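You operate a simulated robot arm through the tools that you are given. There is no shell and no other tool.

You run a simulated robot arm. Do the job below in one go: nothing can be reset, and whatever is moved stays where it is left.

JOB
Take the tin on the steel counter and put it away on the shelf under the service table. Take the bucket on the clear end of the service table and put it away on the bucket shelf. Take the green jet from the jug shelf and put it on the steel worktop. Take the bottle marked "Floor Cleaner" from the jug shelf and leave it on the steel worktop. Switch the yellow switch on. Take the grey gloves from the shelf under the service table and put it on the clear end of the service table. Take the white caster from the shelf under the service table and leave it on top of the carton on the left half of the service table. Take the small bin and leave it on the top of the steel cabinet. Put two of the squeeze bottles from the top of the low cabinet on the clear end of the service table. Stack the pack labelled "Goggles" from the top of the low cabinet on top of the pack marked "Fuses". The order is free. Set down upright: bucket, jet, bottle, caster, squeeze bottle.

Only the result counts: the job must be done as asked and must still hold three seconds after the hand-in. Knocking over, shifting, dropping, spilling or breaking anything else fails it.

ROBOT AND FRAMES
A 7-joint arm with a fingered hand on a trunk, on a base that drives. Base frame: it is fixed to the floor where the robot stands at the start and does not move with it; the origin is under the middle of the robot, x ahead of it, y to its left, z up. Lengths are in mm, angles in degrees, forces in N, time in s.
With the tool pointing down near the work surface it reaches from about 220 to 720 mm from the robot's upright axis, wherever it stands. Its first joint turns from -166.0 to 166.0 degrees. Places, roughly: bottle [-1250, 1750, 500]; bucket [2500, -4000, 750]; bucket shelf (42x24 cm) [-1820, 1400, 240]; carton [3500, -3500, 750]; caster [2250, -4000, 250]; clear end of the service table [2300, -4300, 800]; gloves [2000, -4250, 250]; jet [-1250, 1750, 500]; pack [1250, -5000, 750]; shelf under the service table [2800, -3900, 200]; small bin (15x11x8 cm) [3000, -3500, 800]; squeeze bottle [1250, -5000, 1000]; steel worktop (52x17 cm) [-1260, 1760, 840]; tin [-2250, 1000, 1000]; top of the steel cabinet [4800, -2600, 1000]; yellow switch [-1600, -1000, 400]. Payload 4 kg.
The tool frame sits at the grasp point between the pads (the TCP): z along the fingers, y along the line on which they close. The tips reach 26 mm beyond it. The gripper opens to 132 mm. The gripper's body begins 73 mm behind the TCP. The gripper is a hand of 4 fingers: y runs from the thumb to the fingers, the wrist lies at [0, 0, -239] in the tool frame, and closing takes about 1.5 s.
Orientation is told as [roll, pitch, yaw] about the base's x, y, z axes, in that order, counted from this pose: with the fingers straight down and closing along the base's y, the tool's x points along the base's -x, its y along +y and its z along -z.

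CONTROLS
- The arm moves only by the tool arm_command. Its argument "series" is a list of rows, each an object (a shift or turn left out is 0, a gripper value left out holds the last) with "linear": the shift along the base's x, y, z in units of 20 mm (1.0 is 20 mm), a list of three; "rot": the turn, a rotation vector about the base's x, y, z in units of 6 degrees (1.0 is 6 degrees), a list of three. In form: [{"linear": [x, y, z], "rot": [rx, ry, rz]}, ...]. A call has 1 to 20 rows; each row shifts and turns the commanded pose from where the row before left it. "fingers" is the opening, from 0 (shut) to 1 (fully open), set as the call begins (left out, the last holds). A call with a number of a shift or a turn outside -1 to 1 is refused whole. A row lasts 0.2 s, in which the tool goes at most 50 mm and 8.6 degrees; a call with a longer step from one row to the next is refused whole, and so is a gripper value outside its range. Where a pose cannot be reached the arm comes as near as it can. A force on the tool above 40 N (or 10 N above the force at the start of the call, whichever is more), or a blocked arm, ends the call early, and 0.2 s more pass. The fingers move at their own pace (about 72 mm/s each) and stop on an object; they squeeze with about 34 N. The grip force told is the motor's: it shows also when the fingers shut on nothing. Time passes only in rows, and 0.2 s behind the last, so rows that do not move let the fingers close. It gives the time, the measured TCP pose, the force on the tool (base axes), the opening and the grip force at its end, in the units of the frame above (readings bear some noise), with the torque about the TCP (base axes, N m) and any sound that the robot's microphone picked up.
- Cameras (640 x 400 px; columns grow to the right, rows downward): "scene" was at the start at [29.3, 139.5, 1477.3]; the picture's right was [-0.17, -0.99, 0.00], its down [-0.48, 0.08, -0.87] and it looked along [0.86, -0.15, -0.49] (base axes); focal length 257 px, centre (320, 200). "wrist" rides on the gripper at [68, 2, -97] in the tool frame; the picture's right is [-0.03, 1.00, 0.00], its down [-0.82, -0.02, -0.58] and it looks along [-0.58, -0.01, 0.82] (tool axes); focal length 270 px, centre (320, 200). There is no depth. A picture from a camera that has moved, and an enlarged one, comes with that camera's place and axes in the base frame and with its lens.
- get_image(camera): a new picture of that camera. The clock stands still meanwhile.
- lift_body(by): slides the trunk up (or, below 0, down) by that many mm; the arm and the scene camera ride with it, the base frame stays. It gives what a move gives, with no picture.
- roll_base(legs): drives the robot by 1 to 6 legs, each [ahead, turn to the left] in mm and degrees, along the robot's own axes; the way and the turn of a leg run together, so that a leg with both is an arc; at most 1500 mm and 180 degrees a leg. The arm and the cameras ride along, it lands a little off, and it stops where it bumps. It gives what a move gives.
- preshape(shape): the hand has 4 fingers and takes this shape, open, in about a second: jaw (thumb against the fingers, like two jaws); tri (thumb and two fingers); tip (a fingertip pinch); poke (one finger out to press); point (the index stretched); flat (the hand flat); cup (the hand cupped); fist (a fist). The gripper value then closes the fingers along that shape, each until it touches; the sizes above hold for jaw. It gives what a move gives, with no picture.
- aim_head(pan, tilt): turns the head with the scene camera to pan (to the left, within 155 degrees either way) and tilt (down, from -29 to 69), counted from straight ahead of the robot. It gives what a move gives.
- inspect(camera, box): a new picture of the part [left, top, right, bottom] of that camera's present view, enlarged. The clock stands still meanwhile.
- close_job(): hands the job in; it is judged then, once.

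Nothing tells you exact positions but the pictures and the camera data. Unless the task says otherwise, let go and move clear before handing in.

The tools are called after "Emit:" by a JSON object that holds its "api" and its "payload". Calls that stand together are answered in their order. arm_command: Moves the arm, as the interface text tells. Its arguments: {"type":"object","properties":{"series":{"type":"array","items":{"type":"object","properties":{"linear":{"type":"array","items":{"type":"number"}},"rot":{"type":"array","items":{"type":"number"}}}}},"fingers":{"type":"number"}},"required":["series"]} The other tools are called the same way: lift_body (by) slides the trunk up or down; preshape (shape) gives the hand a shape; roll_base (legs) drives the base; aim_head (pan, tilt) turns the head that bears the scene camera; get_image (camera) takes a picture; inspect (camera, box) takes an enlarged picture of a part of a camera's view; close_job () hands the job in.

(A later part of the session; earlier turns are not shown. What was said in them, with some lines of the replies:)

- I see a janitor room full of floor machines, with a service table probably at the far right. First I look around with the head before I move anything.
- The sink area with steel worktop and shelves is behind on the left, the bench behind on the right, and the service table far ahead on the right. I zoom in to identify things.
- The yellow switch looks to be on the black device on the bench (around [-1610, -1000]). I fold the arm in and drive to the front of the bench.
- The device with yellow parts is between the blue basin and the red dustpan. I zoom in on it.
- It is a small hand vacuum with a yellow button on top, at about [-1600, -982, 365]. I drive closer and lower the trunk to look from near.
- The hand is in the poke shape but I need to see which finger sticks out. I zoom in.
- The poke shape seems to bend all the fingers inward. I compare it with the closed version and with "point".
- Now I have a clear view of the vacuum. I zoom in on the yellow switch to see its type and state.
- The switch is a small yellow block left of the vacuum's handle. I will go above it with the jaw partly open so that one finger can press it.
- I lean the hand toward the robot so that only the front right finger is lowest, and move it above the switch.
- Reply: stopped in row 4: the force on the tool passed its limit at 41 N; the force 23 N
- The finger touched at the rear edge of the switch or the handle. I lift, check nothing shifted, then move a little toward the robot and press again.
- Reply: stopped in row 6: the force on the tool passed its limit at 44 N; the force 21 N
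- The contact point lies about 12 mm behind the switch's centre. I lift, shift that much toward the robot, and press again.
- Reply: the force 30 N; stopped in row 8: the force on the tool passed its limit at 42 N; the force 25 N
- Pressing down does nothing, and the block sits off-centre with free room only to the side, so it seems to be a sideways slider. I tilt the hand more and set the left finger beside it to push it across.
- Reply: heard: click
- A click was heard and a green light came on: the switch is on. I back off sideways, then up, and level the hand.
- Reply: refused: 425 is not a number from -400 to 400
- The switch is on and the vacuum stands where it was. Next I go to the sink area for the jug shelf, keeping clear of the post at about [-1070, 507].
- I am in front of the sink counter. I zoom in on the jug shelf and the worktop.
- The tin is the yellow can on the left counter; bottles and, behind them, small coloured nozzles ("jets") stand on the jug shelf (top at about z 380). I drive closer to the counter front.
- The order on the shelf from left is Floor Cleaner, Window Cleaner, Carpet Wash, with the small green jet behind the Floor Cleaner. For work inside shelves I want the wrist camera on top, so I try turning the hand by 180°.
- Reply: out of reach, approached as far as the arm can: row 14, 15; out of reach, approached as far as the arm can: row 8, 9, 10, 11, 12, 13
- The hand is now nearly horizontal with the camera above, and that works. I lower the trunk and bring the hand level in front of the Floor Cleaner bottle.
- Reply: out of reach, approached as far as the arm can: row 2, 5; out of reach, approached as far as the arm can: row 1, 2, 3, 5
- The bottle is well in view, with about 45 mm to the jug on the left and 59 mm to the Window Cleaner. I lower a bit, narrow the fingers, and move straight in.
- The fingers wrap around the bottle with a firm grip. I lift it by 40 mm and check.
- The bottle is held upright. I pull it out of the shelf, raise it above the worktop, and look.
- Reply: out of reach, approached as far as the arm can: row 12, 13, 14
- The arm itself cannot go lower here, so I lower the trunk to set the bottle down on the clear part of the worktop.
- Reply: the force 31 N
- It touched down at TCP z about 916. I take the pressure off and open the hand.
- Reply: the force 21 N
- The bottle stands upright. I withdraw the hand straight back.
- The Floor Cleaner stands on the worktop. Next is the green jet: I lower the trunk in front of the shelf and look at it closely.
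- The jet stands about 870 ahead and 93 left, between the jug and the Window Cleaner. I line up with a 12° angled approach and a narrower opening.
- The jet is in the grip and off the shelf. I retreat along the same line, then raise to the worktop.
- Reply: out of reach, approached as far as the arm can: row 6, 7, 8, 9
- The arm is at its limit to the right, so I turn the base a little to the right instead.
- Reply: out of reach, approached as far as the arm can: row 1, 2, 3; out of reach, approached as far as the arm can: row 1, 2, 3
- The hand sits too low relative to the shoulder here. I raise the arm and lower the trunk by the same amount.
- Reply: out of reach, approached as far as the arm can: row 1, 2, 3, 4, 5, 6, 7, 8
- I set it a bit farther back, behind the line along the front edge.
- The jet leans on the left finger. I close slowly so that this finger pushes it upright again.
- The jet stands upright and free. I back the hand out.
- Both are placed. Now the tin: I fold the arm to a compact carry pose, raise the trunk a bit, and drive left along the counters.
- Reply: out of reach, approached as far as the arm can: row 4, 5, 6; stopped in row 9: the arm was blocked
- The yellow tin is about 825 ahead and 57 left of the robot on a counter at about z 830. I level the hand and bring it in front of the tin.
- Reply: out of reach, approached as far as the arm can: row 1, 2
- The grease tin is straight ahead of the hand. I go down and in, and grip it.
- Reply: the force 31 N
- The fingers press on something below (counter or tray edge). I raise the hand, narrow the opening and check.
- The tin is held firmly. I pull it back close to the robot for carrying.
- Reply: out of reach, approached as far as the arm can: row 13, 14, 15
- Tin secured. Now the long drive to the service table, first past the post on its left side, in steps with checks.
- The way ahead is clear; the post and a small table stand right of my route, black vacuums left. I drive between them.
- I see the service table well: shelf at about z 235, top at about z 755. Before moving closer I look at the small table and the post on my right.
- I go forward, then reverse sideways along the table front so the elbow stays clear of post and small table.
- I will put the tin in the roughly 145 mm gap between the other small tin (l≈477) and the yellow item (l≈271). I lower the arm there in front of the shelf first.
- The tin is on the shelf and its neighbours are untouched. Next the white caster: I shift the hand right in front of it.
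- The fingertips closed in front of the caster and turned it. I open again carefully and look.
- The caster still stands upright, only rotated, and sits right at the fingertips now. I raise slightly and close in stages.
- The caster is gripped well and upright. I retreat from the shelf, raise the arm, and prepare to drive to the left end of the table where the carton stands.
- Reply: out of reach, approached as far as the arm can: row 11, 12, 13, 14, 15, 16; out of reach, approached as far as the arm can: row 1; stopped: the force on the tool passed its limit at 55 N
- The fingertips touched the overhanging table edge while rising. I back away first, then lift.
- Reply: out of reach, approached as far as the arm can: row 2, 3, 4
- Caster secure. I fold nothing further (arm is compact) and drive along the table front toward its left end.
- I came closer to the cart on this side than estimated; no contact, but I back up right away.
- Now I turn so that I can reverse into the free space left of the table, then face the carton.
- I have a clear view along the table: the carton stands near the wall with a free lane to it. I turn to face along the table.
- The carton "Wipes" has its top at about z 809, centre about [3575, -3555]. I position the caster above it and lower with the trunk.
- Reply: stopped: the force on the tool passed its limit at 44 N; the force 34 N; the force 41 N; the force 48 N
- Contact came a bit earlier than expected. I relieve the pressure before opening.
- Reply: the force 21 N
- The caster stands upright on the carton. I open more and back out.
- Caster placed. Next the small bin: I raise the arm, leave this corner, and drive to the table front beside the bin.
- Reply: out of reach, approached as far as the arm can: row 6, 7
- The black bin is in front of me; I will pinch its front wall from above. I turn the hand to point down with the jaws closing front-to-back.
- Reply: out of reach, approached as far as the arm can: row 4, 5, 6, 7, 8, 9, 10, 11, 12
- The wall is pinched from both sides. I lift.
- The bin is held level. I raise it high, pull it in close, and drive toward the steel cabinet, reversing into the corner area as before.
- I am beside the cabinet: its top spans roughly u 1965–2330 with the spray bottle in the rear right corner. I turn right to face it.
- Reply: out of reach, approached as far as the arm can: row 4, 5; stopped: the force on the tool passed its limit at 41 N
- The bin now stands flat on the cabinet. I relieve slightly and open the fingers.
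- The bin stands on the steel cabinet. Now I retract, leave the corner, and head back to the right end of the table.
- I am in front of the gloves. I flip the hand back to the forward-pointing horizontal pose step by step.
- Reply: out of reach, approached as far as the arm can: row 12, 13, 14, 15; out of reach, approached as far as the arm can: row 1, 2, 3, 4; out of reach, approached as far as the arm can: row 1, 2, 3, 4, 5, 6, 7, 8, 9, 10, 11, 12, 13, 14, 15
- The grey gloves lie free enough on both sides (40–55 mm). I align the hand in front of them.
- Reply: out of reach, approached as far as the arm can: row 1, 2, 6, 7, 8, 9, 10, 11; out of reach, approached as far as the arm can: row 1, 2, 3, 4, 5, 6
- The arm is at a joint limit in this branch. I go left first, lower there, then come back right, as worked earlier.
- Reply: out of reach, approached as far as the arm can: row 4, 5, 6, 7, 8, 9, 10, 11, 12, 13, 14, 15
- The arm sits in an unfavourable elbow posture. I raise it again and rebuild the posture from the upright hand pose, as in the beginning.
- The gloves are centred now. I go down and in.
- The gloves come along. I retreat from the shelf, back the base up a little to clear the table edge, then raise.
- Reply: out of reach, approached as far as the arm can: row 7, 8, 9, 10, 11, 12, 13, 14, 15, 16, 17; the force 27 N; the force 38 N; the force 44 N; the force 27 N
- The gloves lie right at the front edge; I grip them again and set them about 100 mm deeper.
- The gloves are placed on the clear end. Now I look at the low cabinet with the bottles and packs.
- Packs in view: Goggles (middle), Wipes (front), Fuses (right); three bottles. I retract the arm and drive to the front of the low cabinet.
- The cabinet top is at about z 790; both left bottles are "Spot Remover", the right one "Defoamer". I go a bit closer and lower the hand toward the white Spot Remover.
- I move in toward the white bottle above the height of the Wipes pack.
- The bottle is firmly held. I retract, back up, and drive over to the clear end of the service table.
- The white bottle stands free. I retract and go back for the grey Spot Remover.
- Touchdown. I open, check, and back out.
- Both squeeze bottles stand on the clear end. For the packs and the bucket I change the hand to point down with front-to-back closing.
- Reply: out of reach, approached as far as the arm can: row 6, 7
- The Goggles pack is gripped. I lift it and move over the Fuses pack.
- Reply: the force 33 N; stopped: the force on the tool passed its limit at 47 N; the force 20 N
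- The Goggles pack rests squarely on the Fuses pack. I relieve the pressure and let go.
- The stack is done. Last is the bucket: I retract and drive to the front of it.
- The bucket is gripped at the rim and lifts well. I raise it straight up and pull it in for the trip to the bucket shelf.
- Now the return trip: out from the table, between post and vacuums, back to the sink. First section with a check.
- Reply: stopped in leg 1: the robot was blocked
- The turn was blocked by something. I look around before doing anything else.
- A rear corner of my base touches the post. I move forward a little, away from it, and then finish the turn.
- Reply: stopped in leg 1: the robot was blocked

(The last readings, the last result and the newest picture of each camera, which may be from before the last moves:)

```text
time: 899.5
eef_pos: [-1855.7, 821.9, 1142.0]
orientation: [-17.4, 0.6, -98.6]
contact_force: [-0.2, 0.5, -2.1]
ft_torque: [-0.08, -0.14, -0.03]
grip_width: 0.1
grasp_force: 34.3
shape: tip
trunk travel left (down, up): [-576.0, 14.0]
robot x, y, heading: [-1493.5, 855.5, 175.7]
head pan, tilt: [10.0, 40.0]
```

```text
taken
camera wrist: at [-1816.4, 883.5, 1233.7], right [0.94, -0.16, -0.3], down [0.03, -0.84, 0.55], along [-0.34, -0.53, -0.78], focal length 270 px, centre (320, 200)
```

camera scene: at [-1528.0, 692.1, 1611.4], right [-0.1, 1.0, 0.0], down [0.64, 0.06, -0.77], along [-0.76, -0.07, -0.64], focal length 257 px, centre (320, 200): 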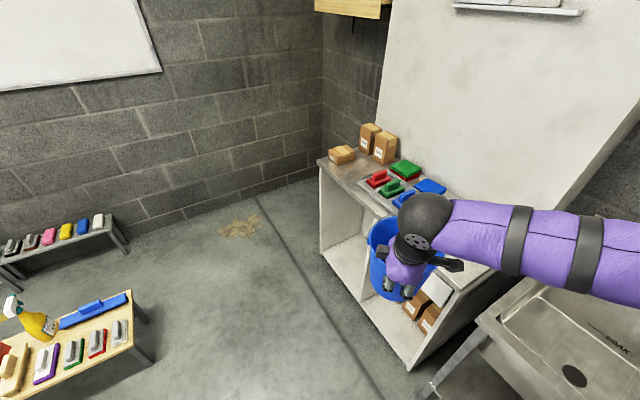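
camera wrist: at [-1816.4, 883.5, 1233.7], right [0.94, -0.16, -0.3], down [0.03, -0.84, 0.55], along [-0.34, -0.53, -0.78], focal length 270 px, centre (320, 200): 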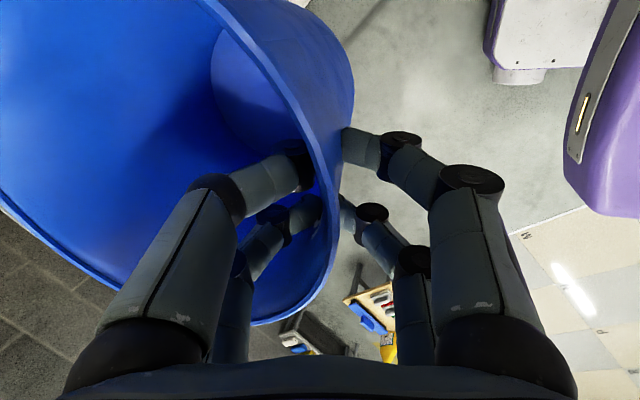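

I cannot turn right here because of the post at my rear. I turn back left, drive 250 mm further, and turn there with more room.

Emit:
{"api": "roll_base", "payload": {"legs": [[0, 40], [250, 0]]}}

Emit:
{"api": "roll_base", "payload": {"legs": [[0, -102]]}}

Emit:
{"api": "aim_head", "payload": {"pan": -10, "tilt": 40}}

Emit:
{"api": "get_image", "payload": {"camera": "scene"}}

Emit:
{"api": "get_image", "payload": {"camera": "wrist"}}

```text
time: 903.3
eef_pos: [-1946.9, 448.4, 1141.3]
orientation: [-17.6, 0.7, -58.2]
contact_force: [-0.2, -0.6, -2.8]
ft_torque: [0.04, -0.15, 0.04]
grip_width: 0.0
grasp_force: 34.2
shape: tip
trunk travel left (down, up): [-576.0, 14.0]
robot x, y, heading: [-1686.3, 708.2, -144.2]
head pan, tilt: [10.0, 40.0]
```

```text
time: 908.6
eef_pos: [-1886.4, 1020.0, 1141.4]
orientation: [-17.5, 0.6, -161.5]
contact_force: [-0.1, -0.2, -1.7]
ft_torque: [-0.13, -0.02, 0.0]
grip_width: 0.0
grasp_force: 33.8
shape: tip
trunk travel left (down, up): [-576.0, 14.0]
robot x, y, heading: [-1693.8, 712.1, 112.5]
head pan, tilt: [10.0, 40.0]
```

```text
time: 909.4
eef_pos: [-1886.9, 1020.3, 1141.7]
orientation: [-17.5, 0.7, -161.5]
contact_force: [0.3, -0.2, -1.1]
ft_torque: [-0.16, 0.0, 0.01]
grip_width: 0.2
grasp_force: 34.2
shape: tip
trunk travel left (down, up): [-576.0, 14.0]
robot x, y, heading: [-1688.2, 710.6, 112.3]
head pan, tilt: [-10.0, 40.0]
```

```text
taken
camera scene: at [-1827.7, 682.0, 1611.4], right [0.98, 0.22, 0.0], down [0.14, -0.63, -0.77], along [-0.17, 0.75, -0.64], focal length 257 px, centre (320, 200)
```

scene: 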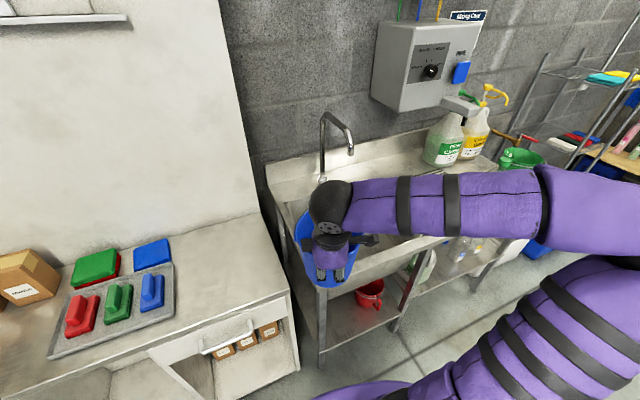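

```text
taken
camera wrist: at [-1813.7, 1013.2, 1233.6], right [0.28, -0.91, -0.3], down [-0.73, -0.41, 0.55], along [-0.62, 0.07, -0.78], focal length 270 px, centre (320, 200)
```

wrist: 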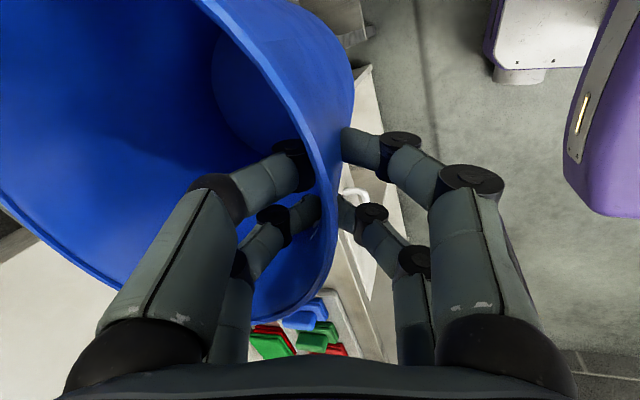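

I stand well now: the red bucket is on the right half of the shelf, the left half is free. I back up slightly and bring the bucket in front of that space before lowering it.

Emit:
{"api": "roll_base", "payload": {"legs": [[-80, 0]]}}

Emit:
{"api": "arm_command", "payload": {"series": [{"linear": [0.88, 0.48, 0]}, {"linear": [0.88, 0.48, 0]}, {"linear": [0.88, 0.48, 0]}, {"linear": [0.88, 0.48, 0]}, {"linear": [0.88, 0.48, 0]}, {"linear": [0.88, 0.48, 0]}, {"linear": [0.88, 0.48, 0]}, {"linear": [0.88, 0.48, 0]}, {"linear": [0.88, 0.48, 0]}, {}]}}

Emit:
{"api": "get_image", "payload": {"camera": "scene"}}

```text
time: 910.5
eef_pos: [-1855.7, 948.5, 1141.4]
orientation: [-17.5, 0.6, -161.6]
contact_force: [-0.6, -0.3, -2.2]
ft_torque: [-0.18, -0.04, -0.01]
grip_width: 0.0
grasp_force: 34.1
shape: tip
trunk travel left (down, up): [-576.0, 14.0]
robot x, y, heading: [-1658.0, 639.3, 112.6]
head pan, tilt: [-10.0, 40.0]
```

```text
time: 912.6
eef_pos: [-1697.0, 1034.0, 1140.0]
orientation: [-17.5, 0.6, -161.6]
contact_force: [-0.3, -0.2, -1.7]
ft_torque: [-0.12, 0.01, -0.02]
grip_width: 0.2
grasp_force: 34.2
shape: tip
trunk travel left (down, up): [-576.0, 14.0]
robot x, y, heading: [-1659.3, 637.5, 112.6]
head pan, tilt: [-10.0, 40.0]
```

```text
taken
camera scene: at [-1797.0, 608.6, 1611.4], right [0.98, 0.22, 0.0], down [0.14, -0.63, -0.77], along [-0.17, 0.75, -0.64], focal length 257 px, centre (320, 200)
```

scene: 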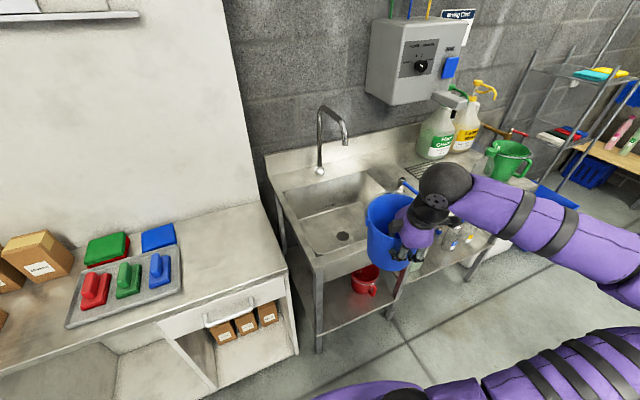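

Emit:
{"api": "lift_body", "payload": {"by": -300}}

Emit:
{"api": "get_image", "payload": {"camera": "scene"}}

Emit:
{"api": "get_image", "payload": {"camera": "wrist"}}

```text
time: 915.6
eef_pos: [-1697.4, 1034.2, 841.0]
orientation: [-17.5, 0.6, -161.6]
contact_force: [-0.1, 0.6, -1.7]
ft_torque: [-0.14, -0.02, 0.03]
grip_width: 0.0
grasp_force: 34.4
shape: tip
trunk travel left (down, up): [-276.0, 314.0]
robot x, y, heading: [-1664.4, 637.3, 112.5]
head pan, tilt: [-10.0, 40.0]
```

```text
taken
camera scene: at [-1797.2, 608.5, 1311.5], right [0.98, 0.22, 0.0], down [0.14, -0.63, -0.77], along [-0.17, 0.75, -0.64], focal length 257 px, centre (320, 200)
```

scene: 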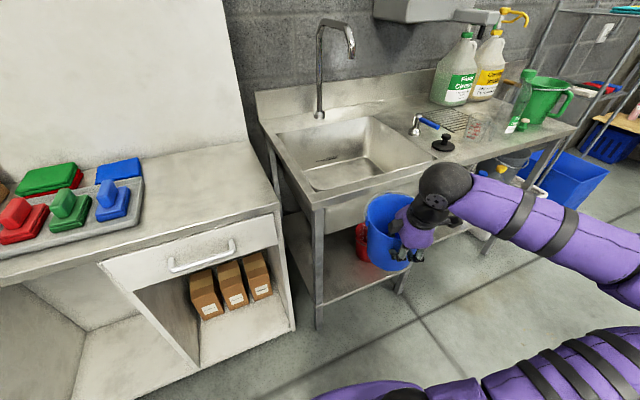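

```text
taken
camera wrist: at [-1623.7, 1026.4, 932.8], right [0.28, -0.91, -0.3], down [-0.73, -0.41, 0.55], along [-0.62, 0.07, -0.78], focal length 270 px, centre (320, 200)
```

wrist: 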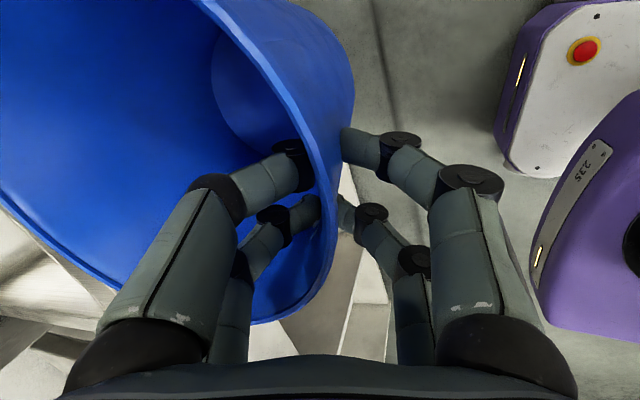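

Emit:
{"api": "lift_body", "payload": {"by": -270}}

Emit:
{"api": "arm_command", "payload": {"series": [{"linear": [0, 0, -0.8]}, {"linear": [0, 0, -0.8]}, {"linear": [0, 0, -0.8]}, {"linear": [0, 0, -0.8]}, {"linear": [0, 0, -0.8]}, {"linear": [0, 0, -0.8]}, {"linear": [0, 0, -0.8]}, {}]}}

Emit:
{"api": "get_image", "payload": {"camera": "scene"}}

Emit:
{"api": "get_image", "payload": {"camera": "wrist"}}

```text
time: 918.4
eef_pos: [-1696.9, 1034.6, 570.7]
orientation: [-17.5, 0.6, -161.6]
contact_force: [0.0, 0.4, -2.0]
ft_torque: [-0.11, -0.03, 0.02]
grip_width: 0.0
grasp_force: 33.8
shape: tip
trunk travel left (down, up): [-6.0, 584.0]
robot x, y, heading: [-1661.4, 638.8, 112.6]
head pan, tilt: [-10.0, 40.0]
```

```text
time: 920.2
eef_pos: [-1696.9, 1032.6, 458.6]
orientation: [-17.5, 0.6, -161.6]
contact_force: [0.2, -0.8, -1.6]
ft_torque: [-0.14, -0.01, 0.04]
grip_width: 0.0
grasp_force: 33.4
shape: tip
trunk travel left (down, up): [-6.0, 584.0]
robot x, y, heading: [-1655.8, 635.1, 112.4]
head pan, tilt: [-10.0, 40.0]
```

```text
taken
camera scene: at [-1797.1, 608.5, 1041.4], right [0.98, 0.22, 0.0], down [0.14, -0.63, -0.77], along [-0.17, 0.75, -0.64], focal length 257 px, centre (320, 200)
```

scene: 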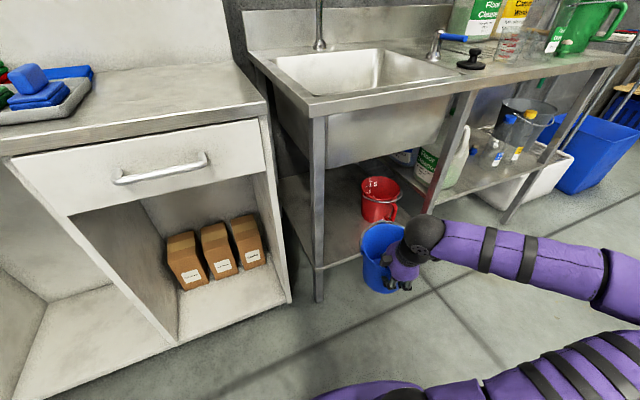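

```text
taken
camera wrist: at [-1624.4, 1025.5, 550.7], right [0.28, -0.91, -0.3], down [-0.73, -0.41, 0.55], along [-0.62, 0.07, -0.78], focal length 270 px, centre (320, 200)
```

wrist: 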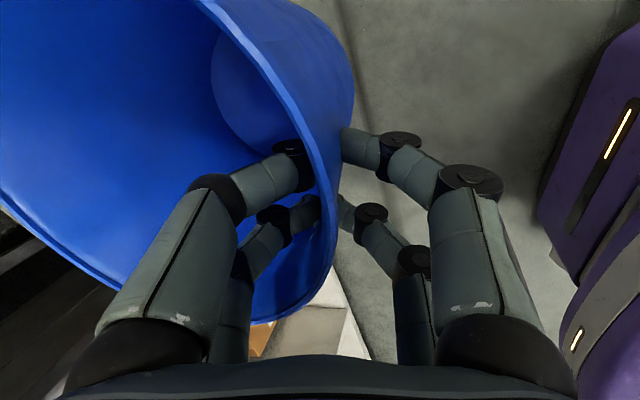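

The bucket is in front of the free half of the shelf. I lower slightly and push it straight in, in two steps.

Emit:
{"api": "arm_command", "payload": {"series": [{"linear": [0, 0, -0.7]}, {"linear": [0, 0, -0.7]}, {"linear": [-0.577, 0.737, 0]}, {"linear": [-0.577, 0.737, 0]}, {"linear": [-0.577, 0.737, 0]}, {"linear": [-0.577, 0.737, 0]}, {"linear": [-0.577, 0.737, 0]}, {"linear": [-0.577, 0.737, 0]}, {"linear": [-0.577, 0.737, 0]}, {}]}}

Emit:
{"api": "get_image", "payload": {"camera": "scene"}}

Emit:
{"api": "get_image", "payload": {"camera": "wrist"}}

```text
time: 922.4
eef_pos: [-1777.6, 1137.5, 429.7]
orientation: [-17.5, 0.7, -161.6]
contact_force: [-0.4, 0.6, -1.8]
ft_torque: [-0.16, -0.06, 0.01]
grip_width: 0.2
grasp_force: 34.0
shape: tip
trunk travel left (down, up): [-6.0, 584.0]
robot x, y, heading: [-1662.4, 637.6, 112.8]
head pan, tilt: [-10.0, 40.0]
```

```text
taken
camera scene: at [-1797.2, 608.5, 1041.4], right [0.98, 0.22, 0.0], down [0.14, -0.63, -0.77], along [-0.17, 0.75, -0.64], focal length 257 px, centre (320, 200)
```

scene: 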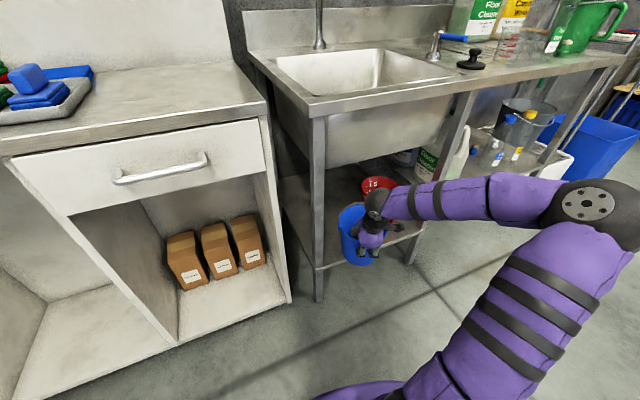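

```text
taken
camera wrist: at [-1704.3, 1129.2, 522.1], right [0.28, -0.91, -0.3], down [-0.73, -0.41, 0.55], along [-0.62, 0.07, -0.78], focal length 270 px, centre (320, 200)
```

wrist: 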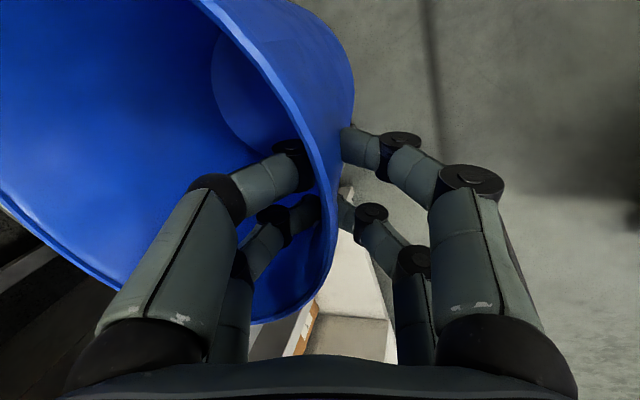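

Emit:
{"api": "arm_command", "payload": {"series": [{"linear": [-0.577, 0.737, 0]}, {"linear": [-0.577, 0.737, 0]}, {"linear": [-0.577, 0.737, 0]}, {"linear": [-0.577, 0.737, 0]}, {"linear": [-0.577, 0.737, 0]}, {"linear": [-0.577, 0.737, 0]}, {}]}}

Emit:
{"api": "get_image", "payload": {"camera": "scene"}}

Emit:
{"api": "get_image", "payload": {"camera": "wrist"}}

```text
time: 924.0
eef_pos: [-1847.2, 1223.8, 430.2]
orientation: [-17.5, 0.4, -161.7]
contact_force: [-0.3, 0.9, -2.1]
ft_torque: [-0.12, -0.05, -0.03]
grip_width: 0.1
grasp_force: 33.8
shape: tip
trunk travel left (down, up): [-6.0, 584.0]
robot x, y, heading: [-1662.2, 635.6, 112.4]
head pan, tilt: [-10.0, 40.0]
```

```text
taken
camera scene: at [-1797.2, 608.6, 1041.4], right [0.98, 0.22, 0.0], down [0.14, -0.63, -0.77], along [-0.17, 0.75, -0.64], focal length 257 px, centre (320, 200)
```

scene: 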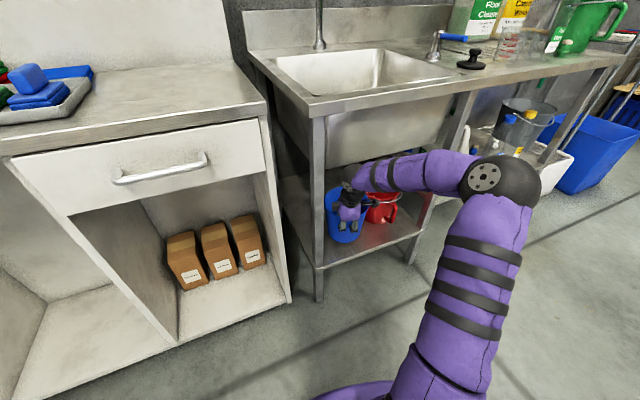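

```text
taken
camera wrist: at [-1773.4, 1217.4, 522.3], right [0.28, -0.91, -0.3], down [-0.73, -0.41, 0.55], along [-0.62, 0.07, -0.78], focal length 270 px, centre (320, 200)
```

wrist: 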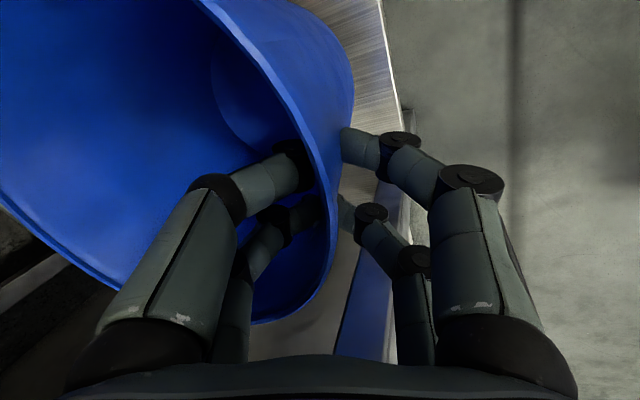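

Emit:
{"api": "arm_command", "payload": {"series": [{"linear": [-0.46, 0.59, 0]}, {"linear": [-0.46, 0.59, 0]}, {"linear": [0, 0, -0.8]}, {"linear": [0, 0, -0.8]}, {}]}}

Emit:
{"api": "arm_command", "payload": {"series": [{"linear": [0, 0, -0.2]}, {}]}}

Emit:
{"api": "arm_command", "payload": {"series": [{"linear": [0, 0, -0.2]}, {}]}}

```text
time: 925.2
eef_pos: [-1866.0, 1248.7, 396.8]
orientation: [-17.4, 0.6, -161.5]
contact_force: [-1.4, 0.7, -1.6]
ft_torque: [-0.17, 0.0, 0.02]
grip_width: 0.1
grasp_force: 34.2
shape: tip
trunk travel left (down, up): [-6.0, 584.0]
robot x, y, heading: [-1659.8, 638.8, 112.6]
head pan, tilt: [-10.0, 40.0]
```

```text
time: 925.8
eef_pos: [-1866.2, 1248.9, 394.1]
orientation: [-17.5, 0.7, -161.5]
contact_force: [-0.4, -0.5, -2.4]
ft_torque: [-0.14, 0.0, 0.02]
grip_width: 0.1
grasp_force: 34.1
shape: tip
trunk travel left (down, up): [-6.0, 584.0]
robot x, y, heading: [-1660.7, 634.6, 112.4]
head pan, tilt: [-10.0, 40.0]
```

```text
time: 926.4
eef_pos: [-1864.7, 1248.5, 390.8]
orientation: [-17.5, 0.6, -161.6]
contact_force: [-0.1, 0.8, -1.2]
ft_torque: [-0.18, -0.03, 0.0]
grip_width: 0.1
grasp_force: 34.0
shape: tip
trunk travel left (down, up): [-6.0, 584.0]
robot x, y, heading: [-1660.6, 640.9, 112.7]
head pan, tilt: [-10.0, 40.0]
```

Emit:
{"api": "arm_command", "payload": {"series": [{"linear": [0, 0, -0.2]}, {}]}}

Emit:
{"api": "arm_command", "payload": {"series": [{"linear": [0, 0, -0.2]}, {}]}}

Emit:
{"api": "arm_command", "payload": {"series": [{"linear": [0, 0, -0.2]}, {}]}}

Emit:
{"api": "inspect", "payload": {"camera": "scene", "box": [290, 140, 440, 310]}}

```text
time: 927.0
eef_pos: [-1864.8, 1248.1, 386.0]
orientation: [-17.5, 0.6, -161.7]
contact_force: [-0.6, -0.3, -1.3]
ft_torque: [-0.12, 0.0, 0.02]
grip_width: 0.1
grasp_force: 33.8
shape: tip
trunk travel left (down, up): [-6.0, 584.0]
robot x, y, heading: [-1659.6, 636.2, 112.5]
head pan, tilt: [-10.0, 40.0]
```

```text
time: 927.6
eef_pos: [-1865.7, 1248.2, 382.2]
orientation: [-17.6, 0.7, -161.6]
contact_force: [-0.5, 0.1, -1.9]
ft_torque: [-0.14, -0.03, 0.01]
grip_width: 0.0
grasp_force: 34.1
shape: tip
trunk travel left (down, up): [-6.0, 584.0]
robot x, y, heading: [-1661.1, 636.1, 112.6]
head pan, tilt: [-10.0, 40.0]
```

```text
time: 928.2
eef_pos: [-1864.1, 1248.6, 378.4]
orientation: [-17.5, 0.6, -161.6]
contact_force: [0.0, -1.1, -1.1]
ft_torque: [-0.17, -0.03, 0.03]
grip_width: 0.0
grasp_force: 34.1
shape: tip
trunk travel left (down, up): [-6.0, 584.0]
robot x, y, heading: [-1658.7, 637.4, 112.7]
head pan, tilt: [-10.0, 40.0]
```

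```text
2.35 times, centred on (365, 225) of scene
camera zoom: at [-1797.3, 608.6, 1041.4], right [0.98, 0.22, 0.0], down [0.14, -0.63, -0.77], along [-0.17, 0.75, -0.64], focal length 605 px, centre (214, 141)
```

zoom: 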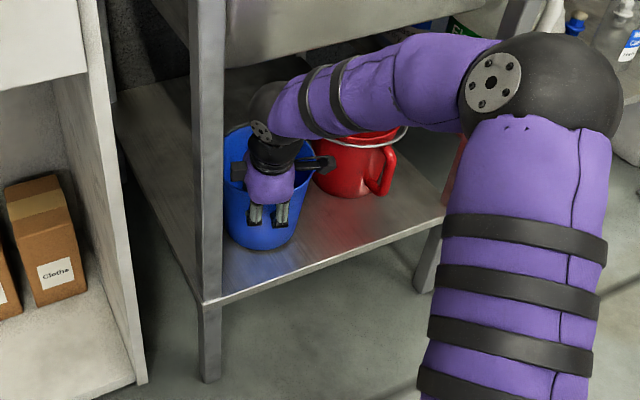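

Emit:
{"api": "arm_command", "payload": {"series": [{"linear": [0, 0, -0.2]}, {}]}}

Emit:
{"api": "arm_command", "payload": {"series": [{"linear": [0, 0, -0.2]}, {}]}}

Emit:
{"api": "arm_command", "payload": {"series": [{"linear": [0, 0, -0.2]}, {}]}}

```text
time: 928.8
eef_pos: [-1864.1, 1249.6, 374.7]
orientation: [-17.5, 0.6, -161.6]
contact_force: [-0.6, -0.6, -1.7]
ft_torque: [-0.14, -0.05, 0.04]
grip_width: 0.0
grasp_force: 34.1
shape: tip
trunk travel left (down, up): [-6.0, 584.0]
robot x, y, heading: [-1660.5, 636.7, 112.5]
head pan, tilt: [-10.0, 40.0]
```

```text
time: 929.4
eef_pos: [-1864.4, 1249.8, 373.3]
orientation: [-17.8, 0.6, -161.6]
contact_force: [2.0, -3.7, 18.3]
ft_torque: [-0.26, -0.04, -0.02]
grip_width: 0.0
grasp_force: 34.0
shape: tip
trunk travel left (down, up): [-6.0, 584.0]
robot x, y, heading: [-1658.2, 635.7, 112.5]
head pan, tilt: [-10.0, 40.0]
```

```text
time: 929.9
eef_pos: [-1865.8, 1251.2, 373.5]
orientation: [-18.3, 0.7, -161.6]
contact_force: [4.1, -4.9, 22.0]
ft_torque: [-0.44, -0.15, 0.01]
grip_width: 0.1
grasp_force: 33.9
shape: tip
trunk travel left (down, up): [-6.0, 584.0]
robot x, y, heading: [-1659.4, 636.6, 112.6]
head pan, tilt: [-10.0, 40.0]
stopped in row 2: the force on the tool passed its limit at 42 N (the readings are from after the stop); the commanded pose is now the measured one
```

The bucket stands on the shelf. I relieve the pressure and open the fingers.

Emit:
{"api": "arm_command", "payload": {"series": [{"linear": [0, 0, 0.12]}, {}]}}

Emit:
{"api": "arm_command", "payload": {"series": [{}, {}, {}, {}], "fingers": 0.4}}

Emit:
{"api": "get_image", "payload": {"camera": "wrist"}}

Emit:
{"api": "inspect", "payload": {"camera": "scene", "box": [290, 140, 440, 310]}}

```text
time: 930.5
eef_pos: [-1865.2, 1251.0, 372.1]
orientation: [-17.9, 0.8, -161.5]
contact_force: [2.3, -2.3, 16.3]
ft_torque: [-0.25, -0.07, 0.05]
grip_width: 0.1
grasp_force: 34.3
shape: tip
trunk travel left (down, up): [-6.0, 584.0]
robot x, y, heading: [-1658.3, 635.9, 112.5]
head pan, tilt: [-10.0, 40.0]
```

```text
time: 931.5
eef_pos: [-1865.4, 1250.8, 371.6]
orientation: [-17.8, 0.7, -161.6]
contact_force: [0.1, 0.6, 0.2]
ft_torque: [0.01, 0.01, -0.02]
grip_width: 52.5
grasp_force: 0.1
shape: tip
trunk travel left (down, up): [-6.0, 584.0]
robot x, y, heading: [-1659.5, 634.9, 112.9]
head pan, tilt: [-10.0, 40.0]
```

```text
taken
camera wrist: at [-1792.0, 1242.2, 463.7], right [0.28, -0.91, -0.31], down [-0.73, -0.41, 0.55], along [-0.62, 0.07, -0.78], focal length 270 px, centre (320, 200)
```

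wrist: 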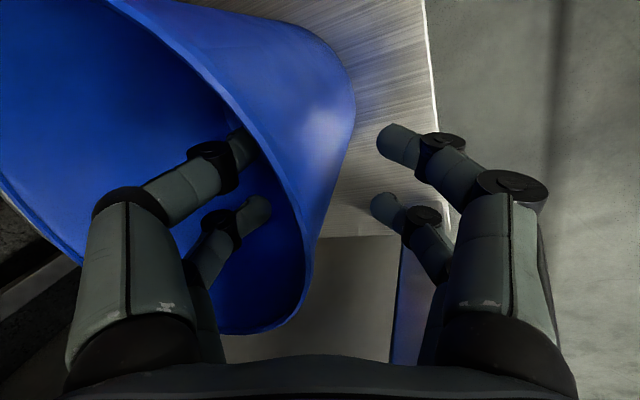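

```text
2.35 times, centred on (365, 225) of scene
camera zoom: at [-1797.2, 608.4, 1041.4], right [0.98, 0.22, 0.0], down [0.14, -0.63, -0.77], along [-0.17, 0.75, -0.64], focal length 605 px, centre (214, 141)
```

zoom: 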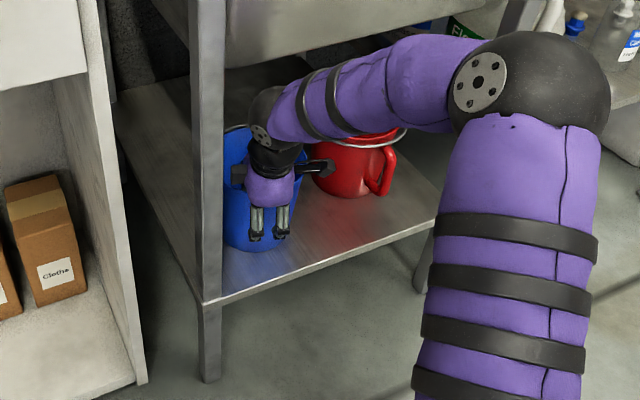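

Emit:
{"api": "arm_command", "payload": {"series": [{"linear": [-0.1, 0.33, 0]}, {"linear": [0.06, -0.2, 0.66]}, {"linear": [0.088, -0.287, 0.954]}, {"linear": [0.088, -0.287, 0.954]}, {"linear": [0.088, -0.287, 0.954]}, {"linear": [0.088, -0.287, 0.954]}, {}]}}

Emit:
{"api": "get_image", "payload": {"camera": "wrist"}}

Emit:
{"api": "inspect", "payload": {"camera": "scene", "box": [290, 140, 440, 310]}}

```text
time: 933.1
eef_pos: [-1858.5, 1230.3, 462.4]
orientation: [-17.8, 0.7, -161.7]
contact_force: [-0.2, -0.4, 0.4]
ft_torque: [0.04, 0.04, 0.02]
grip_width: 52.4
grasp_force: 0.0
shape: tip
trunk travel left (down, up): [-6.0, 584.0]
robot x, y, heading: [-1656.9, 639.9, 112.9]
head pan, tilt: [-10.0, 40.0]
```

```text
taken
camera wrist: at [-1786.3, 1222.3, 553.7], right [0.28, -0.91, -0.31], down [-0.73, -0.41, 0.55], along [-0.62, 0.07, -0.78], focal length 270 px, centre (320, 200)
```

wrist: 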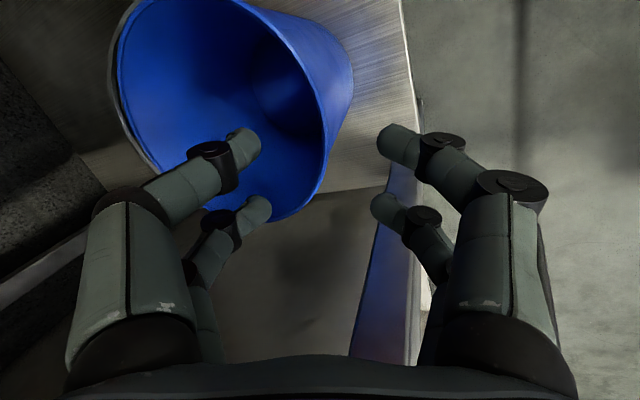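

```text
2.35 times, centred on (365, 225) of scene
camera zoom: at [-1797.2, 608.4, 1041.4], right [0.98, 0.22, 0.0], down [0.14, -0.63, -0.77], along [-0.17, 0.75, -0.64], focal length 605 px, centre (214, 141)
```

zoom: 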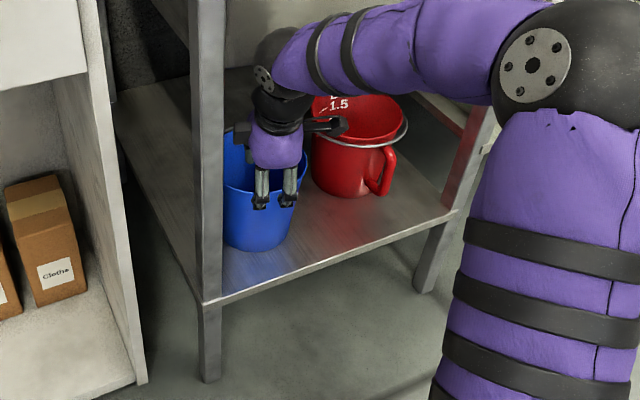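

The bucket stands upright on the shelf. I withdraw the hand toward the robot and clear the area.

Emit:
{"api": "arm_command", "payload": {"series": [{"linear": [0.3, -0.4, 0.3]}, {"linear": [0.577, -0.737, 0.2]}, {"linear": [0.577, -0.737, 0]}, {"linear": [0.577, -0.737, 0]}, {"linear": [0.577, -0.737, 0]}, {"linear": [0.577, -0.737, 0]}, {"linear": [0.577, -0.737, 0]}, {"linear": [0.577, -0.737, 0]}, {"linear": [0.577, -0.737, 0]}, {"linear": [0.577, -0.737, 0]}, {"linear": [0.577, -0.737, 0]}, {"linear": [0.577, -0.737, 0]}, {}]}}

Emit:
{"api": "lift_body", "payload": {"by": 300}}

Emit:
{"api": "get_image", "payload": {"camera": "scene"}}

Emit:
{"api": "inspect", "payload": {"camera": "scene", "box": [280, 170, 480, 320]}}

```text
time: 935.9
eef_pos: [-1725.2, 1060.3, 472.0]
orientation: [-17.9, 0.7, -161.7]
contact_force: [-0.2, -0.4, 0.6]
ft_torque: [0.0, -0.01, -0.02]
grip_width: 52.3
grasp_force: 0.0
shape: tip
trunk travel left (down, up): [-6.0, 584.0]
robot x, y, heading: [-1658.2, 638.1, 112.5]
head pan, tilt: [-10.0, 40.0]
```

```text
time: 938.9
eef_pos: [-1725.7, 1060.6, 771.6]
orientation: [-17.8, 0.7, -161.6]
contact_force: [-0.4, 0.3, -0.7]
ft_torque: [0.01, -0.02, 0.03]
grip_width: 52.3
grasp_force: 0.0
shape: tip
trunk travel left (down, up): [-306.0, 284.0]
robot x, y, heading: [-1664.1, 636.9, 112.7]
head pan, tilt: [-10.0, 40.0]
```

```text
taken
camera scene: at [-1797.2, 608.4, 1341.4], right [0.98, 0.22, 0.0], down [0.14, -0.63, -0.77], along [-0.17, 0.75, -0.64], focal length 257 px, centre (320, 200)
```

scene: 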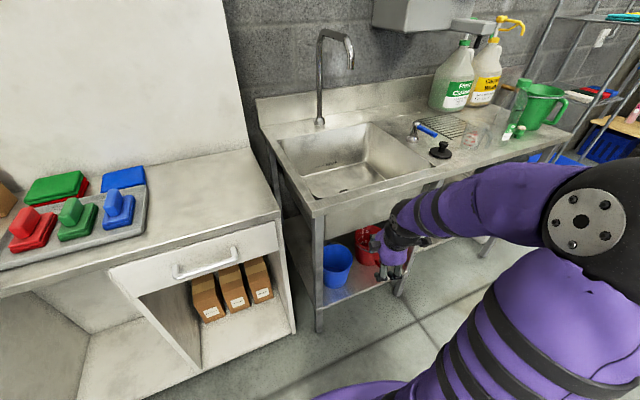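

```text
2.67 times, centred on (380, 245) of scene
camera zoom: at [-1797.2, 608.4, 1341.4], right [0.98, 0.22, 0.0], down [0.14, -0.63, -0.77], along [-0.17, 0.75, -0.64], focal length 686 px, centre (160, 80)
```

zoom: 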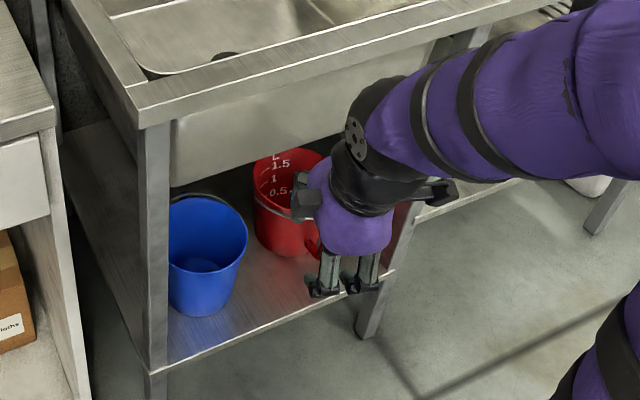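

Everything seems in place. I back away a little and verify the worktop and the switch light before handing in.

Emit:
{"api": "roll_base", "payload": {"legs": [[-150, 0]]}}

Emit:
{"api": "lift_body", "payload": {"by": 200}}

Emit:
{"api": "aim_head", "payload": {"pan": -25, "tilt": 30}}

Emit:
{"api": "inspect", "payload": {"camera": "scene", "box": [200, 120, 480, 300]}}

Emit:
{"api": "aim_head", "payload": {"pan": 85, "tilt": 30}}

Emit:
{"api": "get_image", "payload": {"camera": "scene"}}

```text
time: 940.3
eef_pos: [-1668.1, 919.2, 770.3]
orientation: [-17.8, 0.7, -161.5]
contact_force: [1.2, -1.1, 0.2]
ft_torque: [-0.03, 0.0, 0.03]
grip_width: 52.4
grasp_force: 0.0
shape: tip
trunk travel left (down, up): [-306.0, 284.0]
robot x, y, heading: [-1599.7, 490.8, 112.6]
head pan, tilt: [-10.0, 40.0]
```

```text
time: 942.4
eef_pos: [-1669.0, 920.4, 970.8]
orientation: [-17.9, 0.7, -161.5]
contact_force: [0.3, -0.4, 1.2]
ft_torque: [0.0, 0.02, 0.0]
grip_width: 52.4
grasp_force: 0.1
shape: tip
trunk travel left (down, up): [-506.0, 84.0]
robot x, y, heading: [-1601.4, 499.6, 112.7]
head pan, tilt: [-10.0, 40.0]
```

```text
time: 943.2
eef_pos: [-1667.6, 920.5, 971.1]
orientation: [-17.9, 0.7, -161.4]
contact_force: [-0.7, -0.3, 0.1]
ft_torque: [0.01, -0.03, 0.01]
grip_width: 52.1
grasp_force: 0.1
shape: tip
trunk travel left (down, up): [-506.0, 84.0]
robot x, y, heading: [-1602.2, 497.8, 112.6]
head pan, tilt: [-25.0, 30.0]
```

```text
2.22 times, centred on (340, 210) of scene
camera zoom: at [-1716.5, 475.6, 1556.7], right [1.0, -0.04, 0.0], down [-0.02, -0.5, -0.87], along [0.03, 0.87, -0.5], focal length 571 px, centre (276, 178)
```

zoom: 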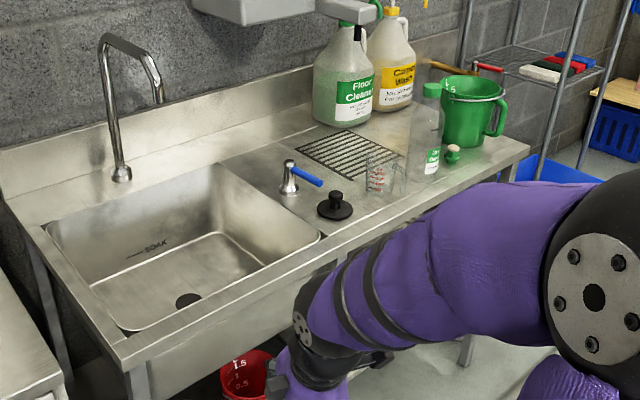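

```text
time: 945.1
eef_pos: [-1667.1, 920.3, 971.7]
orientation: [-17.8, 0.6, -161.5]
contact_force: [-0.1, 0.0, 0.1]
ft_torque: [-0.02, -0.03, 0.0]
grip_width: 52.4
grasp_force: 0.2
shape: tip
trunk travel left (down, up): [-506.0, 84.0]
robot x, y, heading: [-1600.5, 499.0, 112.7]
head pan, tilt: [85.0, 30.0]
```

```text
taken
camera scene: at [-1806.3, 357.8, 1556.8], right [-0.3, 0.95, 0.0], down [0.48, 0.15, -0.87], along [-0.83, -0.26, -0.5], focal length 257 px, centre (320, 200)
```

scene: 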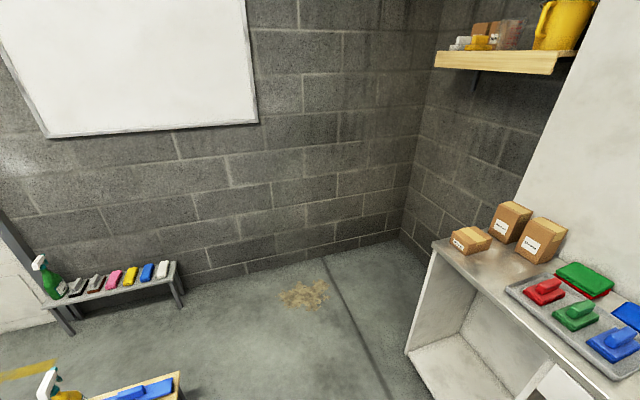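

Emit:
{"api": "aim_head", "payload": {"pan": 130, "tilt": 40}}

Emit:
{"api": "get_image", "payload": {"camera": "scene"}}

Emit:
{"api": "inspect", "payload": {"camera": "scene", "box": [180, 100, 420, 260]}}

```text
time: 946.2
eef_pos: [-1668.6, 920.6, 970.6]
orientation: [-18.0, 0.7, -161.5]
contact_force: [0.0, -0.2, 0.0]
ft_torque: [-0.03, -0.04, 0.0]
grip_width: 52.4
grasp_force: 0.1
shape: tip
trunk travel left (down, up): [-506.0, 84.0]
robot x, y, heading: [-1601.9, 497.7, 112.5]
head pan, tilt: [130.0, 40.0]
```

```text
taken
camera scene: at [-1759.2, 309.7, 1541.5], right [-0.89, 0.46, 0.0], down [0.3, 0.57, -0.77], along [-0.35, -0.68, -0.64], focal length 257 px, centre (320, 200)
```

scene: 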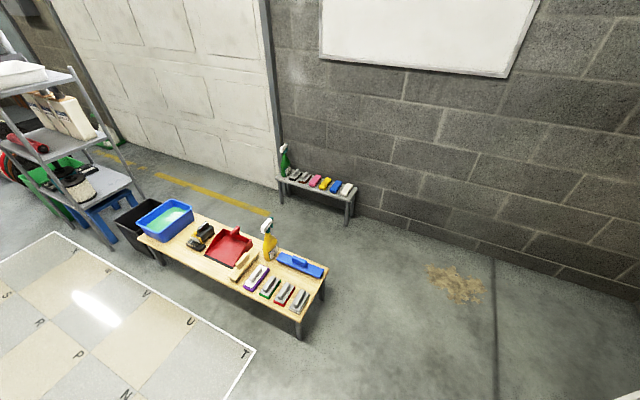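

```text
2.50 times, centred on (300, 180) of scene
camera zoom: at [-1759.2, 309.7, 1541.5], right [-0.89, 0.46, 0.0], down [0.3, 0.57, -0.77], along [-0.35, -0.68, -0.64], focal length 643 px, centre (370, 250)
```

zoom: 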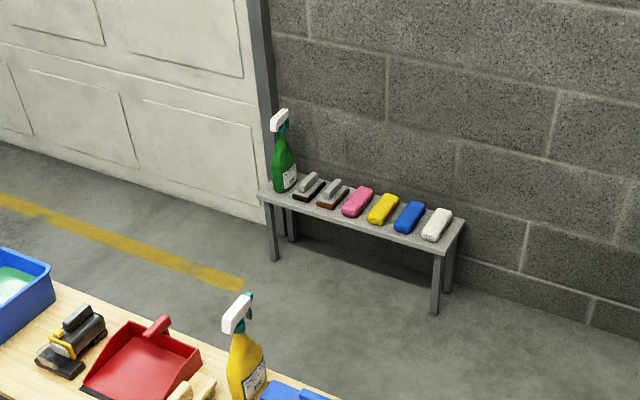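

The bottle and jet stand upright on the worktop, both buckets are on their shelf and the bench is undisturbed. The other items stood as placed when I left them. The hand is empty and clear, so I hand the job in.

Emit:
{"api": "close_job", "payload": {}}

```text
The job is handed in.
```

I finished all ten tasks and handed the job in; I don't have the verdict.

| Item | Where it is now | Last checked |
|---|---|---|
| Grease tin | Shelf under the service table | When I left it |
| Blue bucket | Left half of the bucket shelf, upright beside the red one | Just before hand-in |
| Green jet | Steel worktop, upright | Just before hand-in |
| Floor Cleaner bottle | Steel worktop, upright | Just before hand-in |
| Yellow switch (hand vacuum on the bench) | On; it clicked and its green light came on | When I switched it |
| Grey gloves | Clear end of the service table | On a later pass |
| White caster | Upright on the Wipes carton, left half of the service table | On a later pass |
| Small bin | Top of the steel cabinet | When I left it |
| Two squeeze bottles (both Spot Remover) | Clear end of the service table, upright | On a later pass |
| Goggles pack | On top of the Fuses pack | When I left it |

Four contacts along the way could matter to the judging; I saw nothing knocked over:
- **Hand vacuum:** I pressed the switch from above before finding that it slides sideways. This moved the vacuum about 2 mm on the bench.
- **Service table:** The fingertips hit the table's front edge once while rising with the caster, and that move stopped at 55 N.
- **Carton and other set-downs:** I set the caster down too hard, with about 47 N on the carton, before easing off. The gloves, bin, Goggles pack and bucket also reached about 42–47 N as I set them down.
- **Turn near the sink:** My base was blocked twice while turning near the post, so I went round another way.
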